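You operate a simulated robot arm through the tools that you are given. There is no shell and no other tool. Be economical: measure what you need, move in short steps, check, and stop when the job is done.

You run a simulated robot arm. Do the job below in one go: nothing can be reset, and whatever is moved stays where it is left.

## Task
Stand the black strap saddle beside the green go gauge. It goes on the side that lies toward x +0.0, y +1.0 (a direction in the base frame), with about 3 cm between them.
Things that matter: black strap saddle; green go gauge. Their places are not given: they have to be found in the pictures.

The check looks at the end state, three seconds after you hand in, the way a careful person would. Anything else that was tipped, shoved, dropped, spilled or broken makes it a failure.

## Robot
A 7-joint arm with a two-finger parallel gripper, fixed in place. Base frame: the origin is at the foot of the arm, x ahead of it, y to its left, z up. Lengths are in mm, angles in degrees, forces in N, time in s.
Its first joint turns from -66.0 to 66.0 degrees. Payload 1.57 kg.
Tool frame: the origin (TCP) lies between the finger pads and is the grasp point; the fingertips stand 30 mm ahead of it; z points along the fingers, y is the line along which they close. Largest opening 110 mm; finger width 24, thickness 12; the body of the gripper, 48 by 112 mm, starts 78 mm behind the TCP.
Orientation is that of the tool frame in the base frame, as [roll, pitch, yaw] about the fixed x, y, z axes, in that order (R = Rz(yaw) Ry(pitch) Rx(roll)). With the fingers straight down and closing along the base's y, the tool's x points along the base's -x, its y along +y and its z along -z.

## Interface
- The arm moves only by the tool step_arm. Its argument "moves" is a list of rows, each a list of 6 numbers: the shift along the base's x, y, z in units of 30 mm (1.0 is 30 mm), then the turn, a rotation vector about the base's x, y, z in units of 4 degrees (1.0 is 4 degrees). In form: [[x, y, z, rx, ry, rz], ...]. A call has 1 to 20 rows; each row shifts and turns the commanded pose from where the row before left it. "grip" is the opening in per cent of the stroke, from 0 (shut) to 100 (fully open), set as the call begins (left out, the last holds). A call with a number of a shift or a turn outside -1 to 1 is refused whole. Each row takes 0.2 s and may step no farther than 50 mm and 8.6 degrees from the row before; otherwise, or with a gripper value out of range, the whole call is refused. A pose out of reach is approached as far as the arm can. The call stops where the force on the tool passes 40 N (or 10 N more than at its start, if that is more) or the arm is blocked; 0.2 s more then pass. Each finger travels about 108 mm/s and halts on what it meets, pressing with about 21 N; the grip force reading is that of the motor and also rises with nothing between the fingers. The clock runs only during rows and for 0.2 s after the last one: add rows that do not move to give the fingers time. It gives the time, the measured TCP pose, the force on the tool (base axes), the opening and the grip force at its end, in the units of the frame above (readings bear some noise).
- Cameras (640 x 400 px; columns grow to the right, rows downward): "scene" is fixed at [191.9, -433.5, 1396.1]; the picture's right is [0.51, -0.86, 0.00], its down [-0.56, -0.33, -0.76] and it looks along [0.65, 0.38, -0.65] (base axes); focal length 311 px, centre (320, 200). "wrist" rides on the gripper at [-36, 0, -80] in the tool frame; the picture's right is [0.00, -1.00, 0.00], its down [0.97, 0.00, -0.24] and it looks along [0.24, 0.00, 0.97] (tool axes); focal length 218 px, centre (320, 200).
- get_image(camera): a new picture of that camera. No time passes.
- locate(camera, pixels): for up to 12 pixels [column, row] of the newest picture of that camera ("zoom" is the newest enlarged one), the place [x, y, z] in the base frame of the surface seen there, good to about 3 mm, but the place of the scene camera against the robot may be out by one fixed shift of up to 25 mm in any direction. No time passes.
- zoom(camera, box): a new picture of the part [left, top, right, bottom] of that camera's present view, enlarged. No time passes.
- job_done(): hands the job in; it is judged then, once.

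Work in short steps. Measure before you move; look again where a grasp or a placing could have gone wrong, and mend it. You have 60 turns and 26 pictures in all, those below and enlarged ones among them. Open the gripper and draw the arm clear of the work before you hand the job in, unless the task says otherwise; then end with one line.

The tools are called after "Emit:" as a command line: name --pt "numbers of a row" for each row, then --argument value for the rest, lists and objects as JSON in quotes. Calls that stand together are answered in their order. step_arm: Moves the arm, as the interface text tells. Its arguments: {"type":"object","properties":{"moves":{"type":"array"},"grip":{"type":"number"}},"required":["moves"]} The other tools are called the same way: get_image (camera) takes a picture; locate (camera, pixels) gives the place of the surface under pixels of a picture; zoom (camera, box) takes an enlarged picture of a part of a camera's view; job_done () hands the job in.

At the start:

```text
time: 0.0
tcp_pos: [357.6, -136.3, 1080.0]
ee_rot: [-180.0, 0.0, 180.0]
ft_force: [-0.2, 0.8, 1.0]
gripper_width: 110.0
grip_force: 0.0
```

scene: 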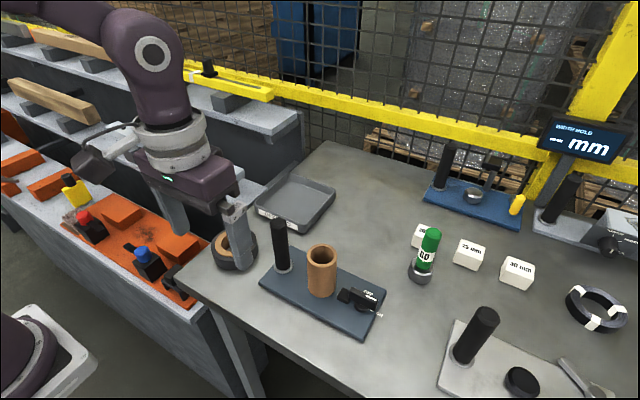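
wrist: 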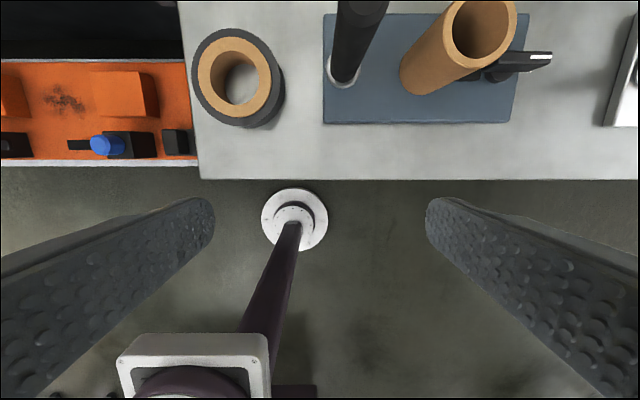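

The go gauge seems to be the green "GO" piece at (425,255) in the scene picture. The black saddle isn't clear yet, so I zoom in on the candidates.

Emit:
zoom --camera "scene" --box '[380, 130, 640, 292]'

Emit:
zoom --camera "scene" --box '[220, 180, 460, 330]'

Emit:
zoom --camera "scene" --box '[400, 250, 640, 400]'

Emit:
zoom --camera "scene" --box '[0, 130, 240, 280]'

```text
2.46 times, centred on (510, 211) of scene
```

zoom: 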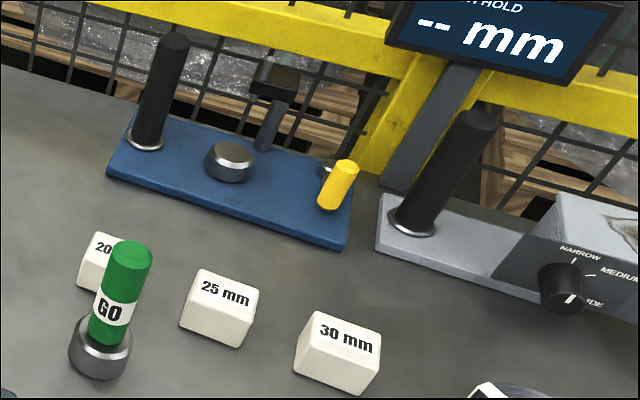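

```text
2.67 times, centred on (340, 255) of scene
```

zoom: 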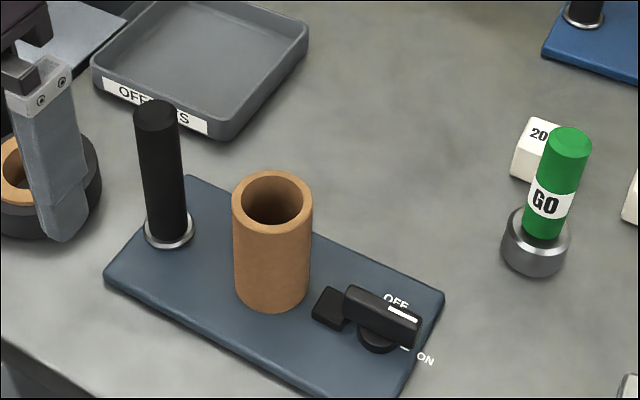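

```text
2.67 times, centred on (520, 325) of scene
```

zoom: 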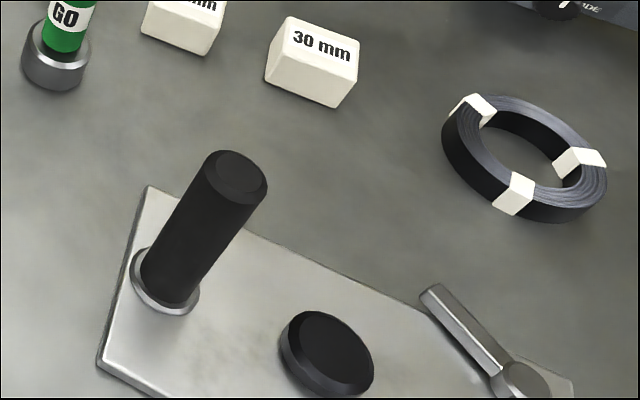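

```text
2.67 times, centred on (120, 205) of scene
```

zoom: 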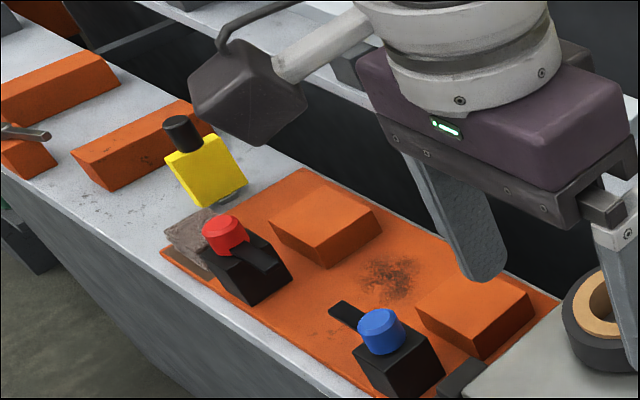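

No obvious saddle yet. I take coordinates of the main objects to build a map before moving the wrist camera over the table.

Emit:
get_image --camera "scene"

Emit:
locate --camera "scene" --pixels '[[431, 233], [420, 278], [468, 250], [517, 268], [597, 308], [480, 320], [521, 378], [345, 295], [320, 250], [295, 205], [235, 250], [475, 195]]'

```text
19 pictures are left
```

scene: 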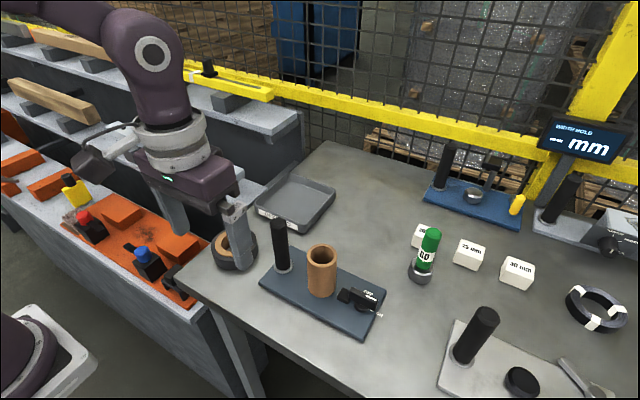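

```text
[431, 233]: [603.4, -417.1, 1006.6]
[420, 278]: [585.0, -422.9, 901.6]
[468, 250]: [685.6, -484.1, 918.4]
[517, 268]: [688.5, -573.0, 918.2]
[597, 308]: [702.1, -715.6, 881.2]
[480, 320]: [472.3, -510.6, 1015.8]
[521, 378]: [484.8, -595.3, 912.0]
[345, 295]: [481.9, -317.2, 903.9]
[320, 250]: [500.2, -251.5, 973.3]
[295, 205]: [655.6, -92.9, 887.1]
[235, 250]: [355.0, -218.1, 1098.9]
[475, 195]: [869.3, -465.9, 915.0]
```

The table here reads z≈885, not 692, so I check the heights elsewhere: the orange bench, the floor, and points in the wrist picture.

Emit:
get_image --camera "wrist"

Emit:
locate --camera "scene" --pixels '[[140, 235], [150, 265], [90, 230], [75, 195], [30, 180], [250, 110], [30, 370], [350, 350], [120, 215], [60, 90], [390, 200], [180, 285]]'

Emit:
locate --camera "wrist" --pixels '[[295, 220], [240, 60], [240, 110], [420, 110], [120, 90], [105, 145], [60, 70], [500, 30], [420, 250], [560, 100], [180, 370], [175, 142]]'

```text
18 pictures are left
```

wrist: 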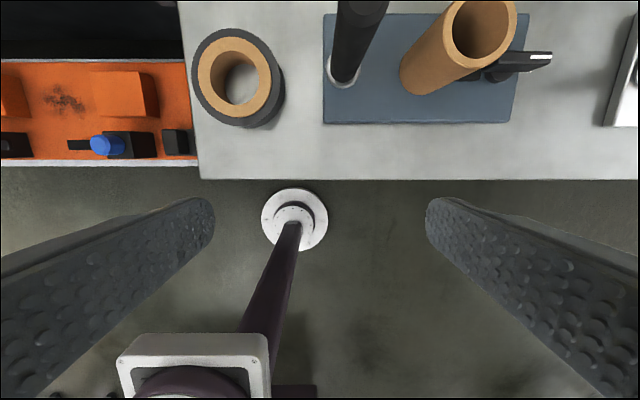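

```text
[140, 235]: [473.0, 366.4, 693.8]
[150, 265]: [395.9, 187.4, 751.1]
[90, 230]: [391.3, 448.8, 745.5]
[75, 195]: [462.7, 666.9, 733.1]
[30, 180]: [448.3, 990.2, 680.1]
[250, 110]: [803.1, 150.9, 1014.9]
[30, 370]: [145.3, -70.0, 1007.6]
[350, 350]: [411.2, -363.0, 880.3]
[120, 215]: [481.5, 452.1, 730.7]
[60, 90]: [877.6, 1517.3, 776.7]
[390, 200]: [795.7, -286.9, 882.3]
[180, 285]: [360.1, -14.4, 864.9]
```

```text
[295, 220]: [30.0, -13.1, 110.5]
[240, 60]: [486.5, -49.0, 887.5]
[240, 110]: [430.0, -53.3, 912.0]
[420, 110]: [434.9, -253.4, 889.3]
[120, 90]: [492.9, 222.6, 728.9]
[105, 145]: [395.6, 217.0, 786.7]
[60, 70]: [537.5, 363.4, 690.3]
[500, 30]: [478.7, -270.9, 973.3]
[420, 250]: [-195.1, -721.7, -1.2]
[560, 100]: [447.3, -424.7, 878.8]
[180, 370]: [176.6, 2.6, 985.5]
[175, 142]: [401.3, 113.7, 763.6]
```

The conveyor bench sits at z≈692 and the grey table at z≈885. I zoom in on the small black things: on the conveyor, by the OFF/ON plate, and on the rear fixture.

Emit:
zoom --camera "wrist" --box '[0, 40, 200, 165]'

Emit:
zoom --camera "scene" --box '[320, 265, 400, 315]'

Emit:
zoom --camera "scene" --box '[420, 130, 548, 210]'

```text
3.20 times, centred on (100, 102) of wrist
```

zoom: 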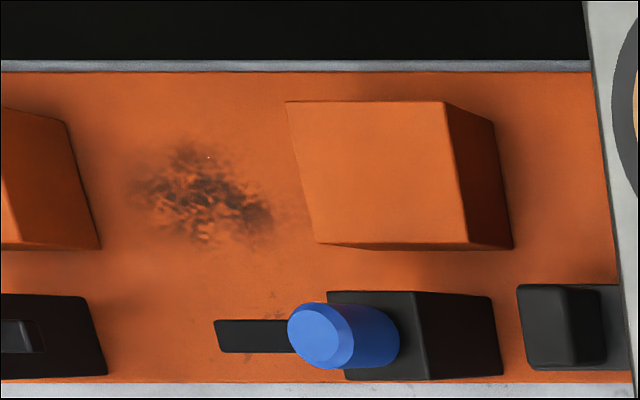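

```text
8.00 times, centred on (360, 290) of scene
```

zoom: 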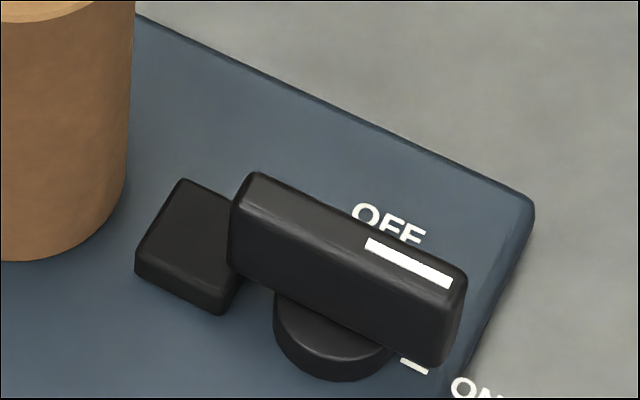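

```text
5.00 times, centred on (484, 170) of scene
```

zoom: 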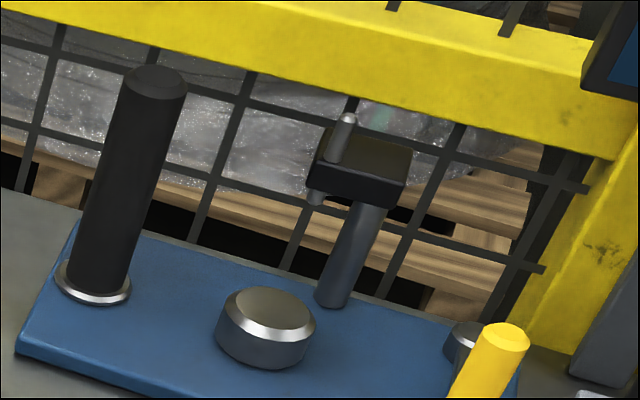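

The black piece at wrist (175,142) is only partly visible at the conveyor's end. I move the arm in free air (fingertips ~1050, above everything) toward it and look straight down.

Emit:
step_arm --pt "0.4 1 0 0 0 0" --pt "0.4 1 0 0 0 0" --pt "0.4 1 0 0 0 0" --pt "0.4 1 0 0 0 0" --pt "0.4 1 0 0 0 0" --pt "0.4 1 0 0 0 0" --pt "0.4 1 0 0 0 0" --pt "0 1 0 0 0 0" --pt "0 1 0 0 0 0"

Emit:
get_image --camera "wrist"

Emit:
get_image --camera "scene"

```text
time: 2.0
tcp_pos: [440.5, 132.9, 1079.7]
ee_rot: [-180.0, 0.0, 180.0]
ft_force: [-0.5, 0.0, -0.1]
gripper_width: 110.3
grip_force: 0.1
```

```text
14 pictures are left
```

wrist: 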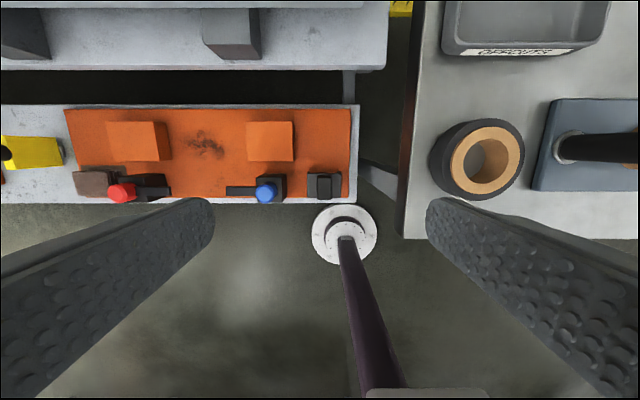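

```text
13 pictures are left
```

scene: 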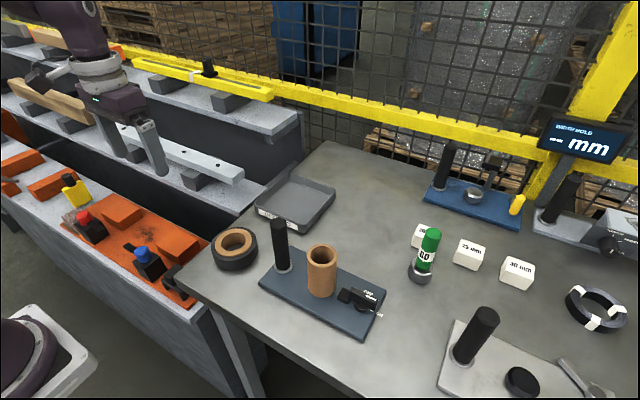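

The wrist view now shows the conveyor pallet with a distinct black piece at (325,185). I zoom in on it and measure.

Emit:
zoom --camera "wrist" --box '[212, 140, 372, 240]'

Emit:
locate --camera "wrist" --pixels '[[325, 185], [325, 178], [310, 180], [338, 180], [325, 197], [300, 195], [266, 193], [274, 182], [345, 190], [485, 130], [450, 150], [340, 120]]'

Emit:
zoom --camera "scene" --box '[100, 220, 228, 300]'

```text
4.00 times, centred on (292, 190) of wrist
```

zoom: 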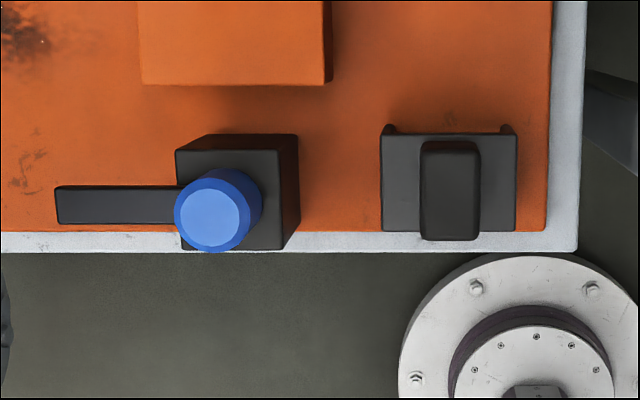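

```text
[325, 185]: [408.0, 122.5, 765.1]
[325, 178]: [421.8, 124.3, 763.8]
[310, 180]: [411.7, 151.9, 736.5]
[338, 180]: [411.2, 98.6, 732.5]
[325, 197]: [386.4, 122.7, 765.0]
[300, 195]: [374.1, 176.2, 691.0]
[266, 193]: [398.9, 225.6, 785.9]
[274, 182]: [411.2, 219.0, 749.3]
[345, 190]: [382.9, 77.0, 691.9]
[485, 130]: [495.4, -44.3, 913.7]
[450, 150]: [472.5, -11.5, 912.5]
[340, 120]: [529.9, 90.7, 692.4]
```

```text
5.00 times, centred on (164, 260) of scene
```

zoom: 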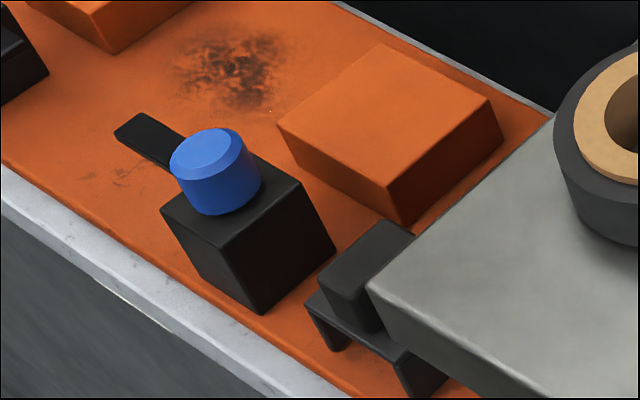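

The black piece at wrist (325,185) is an inverted‑U bridge with a block on top, standing on the pallet at about (404,123) with its top at z≈765. That is the strap saddle. Before grasping, I fly to the gauge at height to measure the target with the wrist camera, which has no unknown shift.

Emit:
step_arm --pt "0.2 -1 0.3 0 0 0" --pt "0.2 -1 0.3 0 0 0" --pt "0.2 -1 0.3 0 0 0" --pt "0.2 -1 0.1 0 0 0" --pt "0.2 -1 0 0 0 0" --pt "0.2 -1 0 0 0 0" --pt "0.2 -1 0 0 0 0" --pt "0.2 -1 0 0 0 0" --pt "0.2 -1 0 0 0 0" --pt "0.2 -1 0 0 0 0" --pt "0.2 -1 0 0 0 0" --pt "0.2 -1 0 0 0 0" --pt "0.2 -1 0 0 0 0" --pt "0.2 -1 0 0 0 0" --pt "0.2 -1 0 0 0 0" --pt "0.2 -0.5 0 0 0 0"

Emit:
get_image --camera "wrist"

```text
time: 5.4
tcp_pos: [538.8, -326.4, 1110.8]
ee_rot: [-179.7, -0.4, -179.0]
ft_force: [-0.1, 0.0, 0.9]
gripper_width: 109.5
grip_force: 0.0
out of reach, approached as far as the arm can: row 16
```

```text
10 pictures are left
```

wrist: 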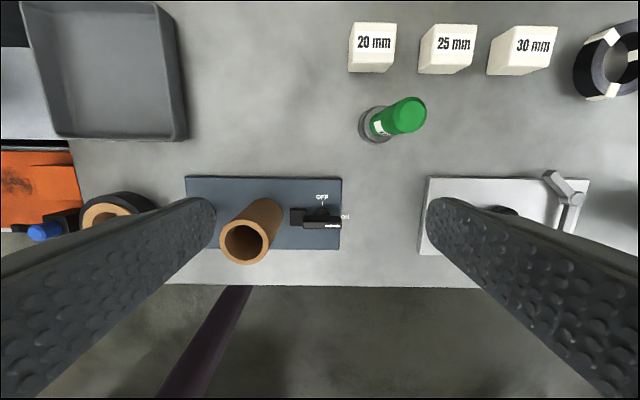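

The wrist view shows the gauge base ring at about (372,125) and the free space to its left. I measure the gauge base, nearby table points and the 20 mm block.

Emit:
locate --camera "wrist" --pixels '[[362, 118], [361, 127], [372, 141], [371, 108], [390, 134], [411, 113], [405, 97], [349, 72], [300, 125], [320, 150], [342, 178], [330, 200]]'

Emit:
zoom --camera "wrist" --box '[280, 60, 440, 160]'

```text
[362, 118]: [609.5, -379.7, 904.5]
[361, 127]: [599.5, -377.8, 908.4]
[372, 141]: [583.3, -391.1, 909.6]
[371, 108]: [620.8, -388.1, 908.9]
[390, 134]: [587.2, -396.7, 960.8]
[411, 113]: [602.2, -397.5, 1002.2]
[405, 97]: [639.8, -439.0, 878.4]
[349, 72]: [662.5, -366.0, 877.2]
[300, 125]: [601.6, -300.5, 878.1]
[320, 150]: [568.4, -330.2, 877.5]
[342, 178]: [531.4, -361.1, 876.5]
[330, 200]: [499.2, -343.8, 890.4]
```

```text
4.00 times, centred on (360, 110) of wrist
```

zoom: 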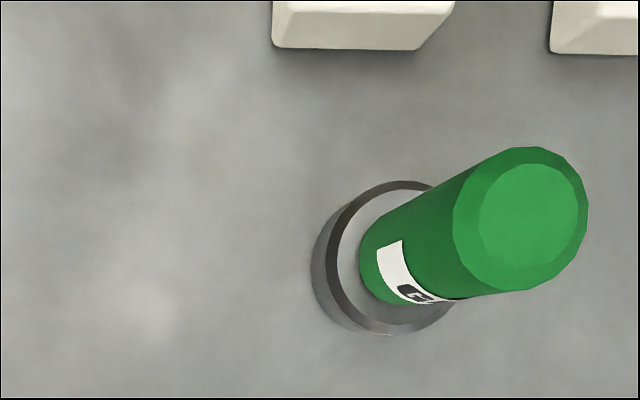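

The gauge is centred near (602,-397) with radius ~20. Its +y side is at y≈-377, the table is at z≈877, and the space on that side is free. I narrow the gripper and test reach near the future placing pose, x≈600, y≈-312, staying clear of the table.

Emit:
step_arm --grip 40 --pt "0 0.3 0 0 0 0" --pt "0 0.35 -0.5 0 0 0" --pt "0 0 -1 0 0 0" --pt "0 0 -1 0 0 0" --pt "0 0 -1 0 0 0" --pt "0 0 -1 0 0 0" --pt "0.5 0 -0.5 0 0 0" --pt "0.5 0 0 0 0 0" --pt "0.5 0 0 0 0 0" --pt "0.5 0 0 0 0 0" --pt "0 0 0 0 0 0"

```text
time: 7.8
tcp_pos: [597.8, -312.0, 960.9]
ee_rot: [-180.0, 0.0, 179.9]
ft_force: [0.2, 0.0, 0.9]
gripper_width: 43.8
grip_force: 0.1
```

The placing pose is reachable. I back out the same way, rise to z≈1110 and return over the saddle.

Emit:
step_arm --grip 60 --pt "-1 0 0 0 0 0" --pt "-1 0 0 0 0 0" --pt "0 0 1 0 0 0" --pt "0 0 1 0 0 0" --pt "0 0 1 0 0 0" --pt "0 0 1 0 0 0" --pt "0 0 1 0 0 0"

Emit:
step_arm --pt "-0.33 1 0 0 0 0" --pt "-0.33 1 0 0 0 0" --pt "-0.33 1 0 0 0 0" --pt "-0.33 1 0 0 0 0" --pt "-0.33 1 0 0 0 0" --pt "-0.33 1 0 0 0 0" --pt "-0.33 1 0 0 0 0" --pt "-0.33 1 0 0 0 0" --pt "-0.33 1 0 0 0 0" --pt "-0.33 1 0 0 0 0" --pt "-0.33 1 0 0 0 0" --pt "-0.33 1 0 0 0 0" --pt "-0.33 1 0 0 0 0" --pt "-0.33 1 0 0 0 0" --pt "0 0.5 0 0 0 0" --pt "0 0 0 0 0 0"

```text
time: 9.4
tcp_pos: [537.9, -313.7, 1112.6]
ee_rot: [-180.0, 0.0, 180.0]
ft_force: [-0.2, -0.1, 0.3]
gripper_width: 66.0
grip_force: 0.1
```

```text
time: 12.8
tcp_pos: [398.7, 124.8, 1110.3]
ee_rot: [-180.0, 0.1, -180.0]
ft_force: [-1.2, 0.8, -0.5]
gripper_width: 65.8
grip_force: 0.0
```

The arm is above the saddle with a 66 mm opening. I descend to z≈900 and look again to refine the block's position.

Emit:
step_arm --pt "0 0 -1 0 0 0" --pt "0 0 -1 0 0 0" --pt "0 0 -1 0 0 0" --pt "0 0 -1 0 0 0" --pt "0 0 -1 0 0 0" --pt "0 0 -1 0 0 0" --pt "0 0 -1 0 0 0" --pt "0 0 0 0 0 0"

Emit:
get_image --camera "wrist"

```text
time: 14.6
tcp_pos: [399.3, 123.4, 902.5]
ee_rot: [-180.0, 0.0, 180.0]
ft_force: [-0.8, 0.4, -0.3]
gripper_width: 65.8
grip_force: 0.1
```

```text
8 pictures are left
```

wrist: 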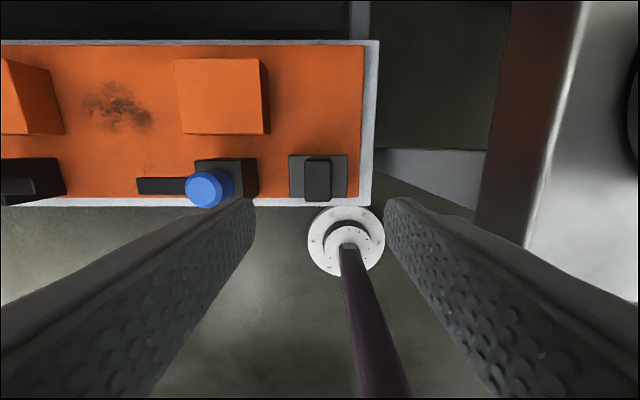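

The block is at about (318,180) and its plate at (289–347, 155–198). I measure the edges.

Emit:
locate --camera "wrist" --pixels '[[307, 180], [328, 180], [317, 164], [317, 200], [291, 180], [345, 180], [298, 157], [298, 196], [338, 157], [338, 196], [257, 180], [490, 150]]'

Emit:
zoom --camera "wrist" --box '[270, 140, 366, 200]'

```text
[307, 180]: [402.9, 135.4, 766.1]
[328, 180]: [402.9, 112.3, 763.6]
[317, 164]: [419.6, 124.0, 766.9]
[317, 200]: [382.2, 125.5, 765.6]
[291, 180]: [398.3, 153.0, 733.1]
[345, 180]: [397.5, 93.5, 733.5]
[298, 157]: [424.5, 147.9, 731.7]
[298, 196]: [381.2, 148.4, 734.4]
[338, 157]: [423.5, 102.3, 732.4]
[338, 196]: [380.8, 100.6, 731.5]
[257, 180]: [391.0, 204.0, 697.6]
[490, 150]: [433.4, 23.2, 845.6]
```

```text
6.67 times, centred on (318, 170) of wrist
```

zoom: 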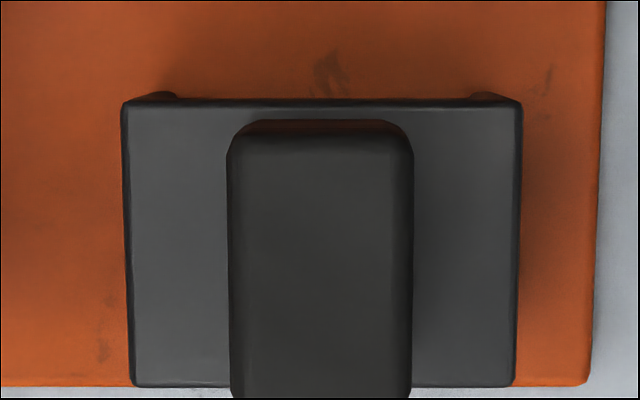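

The block is centred at (401,124), 28 mm wide in y, top at z≈765, and the plate top is at z≈733. I descend to TCP z≈768 so the tips stop ~5 mm above the plate, then close.

Emit:
step_arm --pt "0.05 0 -1 0 0 0" --pt "0 0 -1 0 0 0" --pt "0 0 -1 0 0 0" --pt "0 0 -0.8 0 0 0" --pt "0 0 -0.4 0 0 0" --pt "0 0 -0.27 0 0 0" --pt "0 0 0 0 0 0"

Emit:
step_arm --grip 0 --pt "0 0 0 0 0 0" --pt "0 0 0 0 0 0" --pt "0 0 0 0 0 0" --pt "0 0 0 0 0 0"

```text
time: 16.2
tcp_pos: [399.2, 121.6, 767.1]
ee_rot: [-179.9, 0.0, -180.0]
ft_force: [-0.2, -0.4, 0.1]
gripper_width: 66.1
grip_force: 0.0
```

```text
time: 17.2
tcp_pos: [400.4, 120.9, 768.3]
ee_rot: [-180.0, 0.0, 179.9]
ft_force: [0.7, 0.4, -0.5]
gripper_width: 27.4
grip_force: 20.8
```

The fingers closed on 27.4 mm at 21 N, which matches the block. I lift a little and check.

Emit:
step_arm --pt "0 0 0.3 0 0 0" --pt "0 0 0.7 0 0 0" --pt "0 0 1 0 0 0" --pt "0 0 1 0 0 0" --pt "0 0 0 0 0 0"

Emit:
get_image --camera "wrist"

```text
time: 18.4
tcp_pos: [400.3, 121.5, 856.5]
ee_rot: [180.0, 0.0, 180.0]
ft_force: [-0.3, -0.2, -0.6]
gripper_width: 27.1
grip_force: 20.3
```

```text
6 pictures are left
```

wrist: 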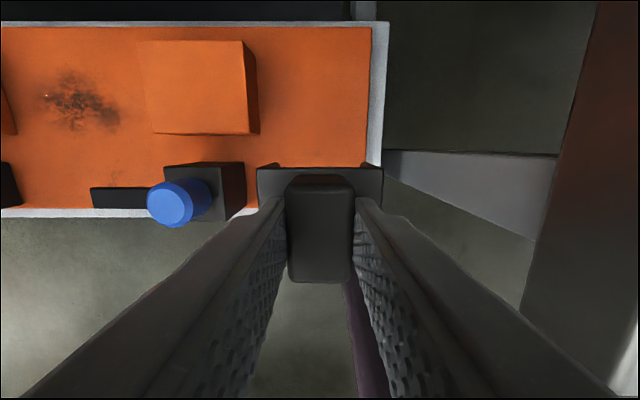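

The saddle is held level. I lift to z≈1115 and carry it across above all the posts (tops ≤1016, saddle bottom ≈1040).

Emit:
step_arm --pt "0 0 1 0 0 0" --pt "0 0 1 0 0 0" --pt "0 0 1 0 0 0" --pt "0 0 1 0 0 0" --pt "0 0 1 0 0 0" --pt "0 0 1 0 0 0" --pt "0 0 1 0 0 0" --pt "0 0 1 0 0 0" --pt "0 0 0.6 0 0 0" --pt "0 0 0 0 0 0"

Emit:
step_arm --pt "0.3 -1 0 0 0 0" --pt "0.3 -1 0 0 0 0" --pt "0.3 -1 0 0 0 0" --pt "0.3 -1 0 0 0 0" --pt "0.3 -1 0 0 0 0" --pt "0.3 -1 0 0 0 0" --pt "0.3 -1 0 0 0 0" --pt "0.3 -1 0 0 0 0" --pt "0.3 -1 0 0 0 0" --pt "0.3 -1 0 0 0 0" --pt "0.3 -1 0 0 0 0" --pt "0.3 -1 0 0 0 0" --pt "0.3 -1 0 0 0 0" --pt "0.3 -1 0 0 0 0" --pt "0 -0.45 0 0 0 0" --pt "0 0 0 0 0 0"

```text
time: 20.6
tcp_pos: [400.3, 121.5, 1115.8]
ee_rot: [-180.0, 0.0, 179.9]
ft_force: [-0.5, 0.5, -1.7]
gripper_width: 27.2
grip_force: 21.2
```

```text
time: 24.0
tcp_pos: [523.7, -311.5, 1113.5]
ee_rot: [-180.0, 0.1, -180.0]
ft_force: [-0.3, 0.7, -0.1]
gripper_width: 27.1
grip_force: 20.7
```

I step outward and down in stages, keeping clear of the brown tube (top 973), to hover near (600,-314) at z≈985.

Emit:
step_arm --pt "0.3 0 -0.6 0 0 0" --pt "0.4 0 -0.6 0 0 0" --pt "0.5 -0.1 -0.5 0 0 0" --pt "0 0 -0.8 0 0 0" --pt "0 0 -0.8 0 0 0" --pt "0.5 0 -0.7 0 0 0" --pt "0.5 0 -0.2 0 0 0" --pt "0.3 0 0 0 0 0" --pt "0 0 0 0 0 0"

Emit:
get_image --camera "wrist"

```text
time: 26.0
tcp_pos: [592.8, -313.0, 989.4]
ee_rot: [-179.9, 0.0, 179.9]
ft_force: [0.3, -0.2, -0.2]
gripper_width: 27.0
grip_force: 21.1
out of reach, approached as far as the arm can: row 8
```

```text
5 pictures are left
```

wrist: 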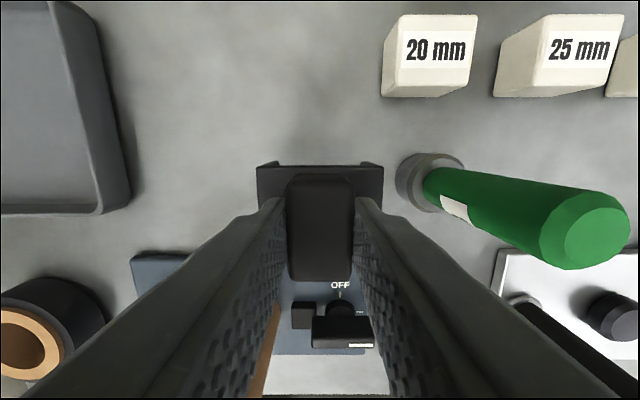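

The saddle hovers beside the gauge, with the gauge base ring at (400–465,153–212). I check the positions of both.

Emit:
locate --camera "wrist" --pixels '[[398, 185], [408, 185], [415, 160], [415, 208], [435, 158], [380, 180], [259, 180], [373, 166], [320, 290], [230, 180], [320, 140], [318, 190]]'

```text
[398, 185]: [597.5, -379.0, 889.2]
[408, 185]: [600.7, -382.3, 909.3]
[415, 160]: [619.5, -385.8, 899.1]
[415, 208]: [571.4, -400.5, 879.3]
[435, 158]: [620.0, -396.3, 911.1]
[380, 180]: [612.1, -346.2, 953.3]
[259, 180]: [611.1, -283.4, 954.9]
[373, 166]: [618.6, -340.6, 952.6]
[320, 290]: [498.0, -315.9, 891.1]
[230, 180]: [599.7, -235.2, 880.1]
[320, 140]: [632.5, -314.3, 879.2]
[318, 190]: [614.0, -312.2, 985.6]
```

The gap is currently ~33 mm and the saddle's x centre ~595. I lower, adding a small shift in y, with gentle final steps to feel the contact.

Emit:
step_arm --pt "0 -0.07 -0.5 0 0 0" --pt "0.1 0 -0.3 0 0 0" --pt "0 0 0 0 0 0"

Emit:
step_arm --pt "0 0 -0.15 0 0 0" --pt "0 0 -0.07 0 0 0" --pt "0 0 0 0 0 0"

```text
time: 26.8
tcp_pos: [594.8, -316.1, 964.5]
ee_rot: [180.0, 0.0, -180.0]
ft_force: [0.5, 0.4, -0.6]
gripper_width: 27.2
grip_force: 21.3
```

```text
time: 27.6
tcp_pos: [594.3, -315.5, 959.0]
ee_rot: [179.9, 0.0, -179.9]
ft_force: [-0.3, 0.1, -1.2]
gripper_width: 27.1
grip_force: 20.8
```

There is no contact yet at z 959. I go down in 2 mm steps.

Emit:
step_arm --pt "0 0 -0.06 0 0 0" --pt "0 0 -0.04 0 0 0" --pt "0 0 0 0 0 0"

Emit:
step_arm --pt "0 0 -0.04 0 0 0" --pt "0 0 0 0 0 0"

```text
time: 28.4
tcp_pos: [594.8, -315.3, 954.1]
ee_rot: [-180.0, 0.0, -180.0]
ft_force: [-2.2, 0.7, 6.9]
gripper_width: 27.0
grip_force: 20.8
```

```text
time: 29.0
tcp_pos: [593.7, -316.6, 953.8]
ee_rot: [-180.0, 0.1, 180.0]
ft_force: [-2.8, 4.9, 17.5]
gripper_width: 27.3
grip_force: 21.3
```

The force shows contact (17 N up), so the saddle is on the table. I ease up 1 mm and open to about 50 mm, which keeps the fingers clear of the gauge.

Emit:
step_arm --pt "0 0 0.04 0 0 0" --pt "0 0 0 0 0 0"

Emit:
step_arm --grip 46 --pt "0 0 0 0 0 0" --pt "0 0 0 0 0 0" --pt "0 0 0 0 0 0"

Emit:
step_arm --pt "0 0 0.5 0 0 0" --pt "0 0 0.6 0 0 0" --pt "-0.5 0 0.8 0 0 0" --pt "-0.7 0 1 0 0 0" --pt "-0.7 0 1 0 0 0" --pt "-0.5 0 1 0 0 0" --pt "-0.5 0 0.4 0 0 0" --pt "0 0 0 0 0 0"

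Emit:
get_image --camera "wrist"

Emit:
get_image --camera "scene"

```text
time: 29.6
tcp_pos: [594.8, -315.8, 954.0]
ee_rot: [-180.0, -0.1, 179.9]
ft_force: [2.6, -1.1, 5.2]
gripper_width: 27.2
grip_force: 21.2
```

```text
time: 30.4
tcp_pos: [594.2, -317.3, 955.1]
ee_rot: [180.0, -0.1, -180.0]
ft_force: [-0.8, -0.1, 0.6]
gripper_width: 50.8
grip_force: 0.1
```

```text
time: 32.2
tcp_pos: [506.8, -316.9, 1112.8]
ee_rot: [-179.9, 0.0, 180.0]
ft_force: [-0.6, -0.2, -0.3]
gripper_width: 50.4
grip_force: 0.1
```

```text
4 pictures are left
```

wrist: 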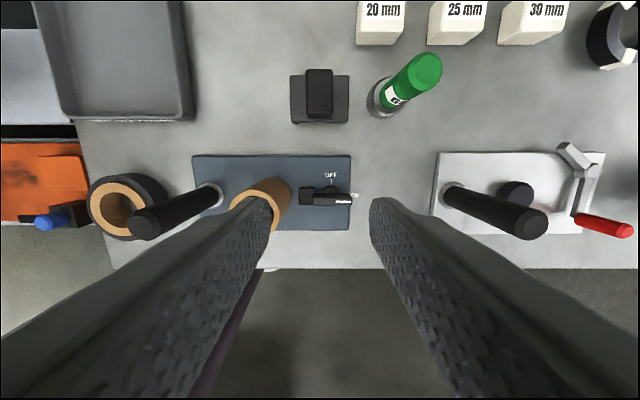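

```text
3 pictures are left
```

scene: 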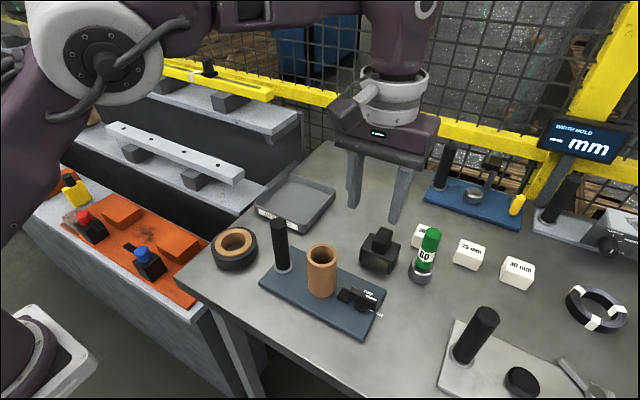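

The saddle stands upright beside the gauge, with nothing else disturbed. I verify the gap.

Emit:
locate --camera "wrist" --pixels '[[347, 90], [346, 110], [293, 100], [322, 78], [300, 121], [369, 98], [372, 98], [381, 116], [385, 79]]'

```text
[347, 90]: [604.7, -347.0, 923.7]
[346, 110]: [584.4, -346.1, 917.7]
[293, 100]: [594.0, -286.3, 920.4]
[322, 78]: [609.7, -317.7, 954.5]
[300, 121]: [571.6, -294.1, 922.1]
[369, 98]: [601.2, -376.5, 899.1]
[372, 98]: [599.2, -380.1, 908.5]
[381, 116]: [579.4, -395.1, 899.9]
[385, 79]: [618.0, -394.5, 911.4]
```

The gap measures ~30 mm along +y, with ~5 mm offset in x. The gripper is open and the arm is clear, so I hand in.

Emit:
job_done

```text
The job is handed in.
```

The black strap saddle now stands upright on the +y side of the green go gauge, about 3 cm away; nothing else was disturbed, the gripper is open and the arm is clear.
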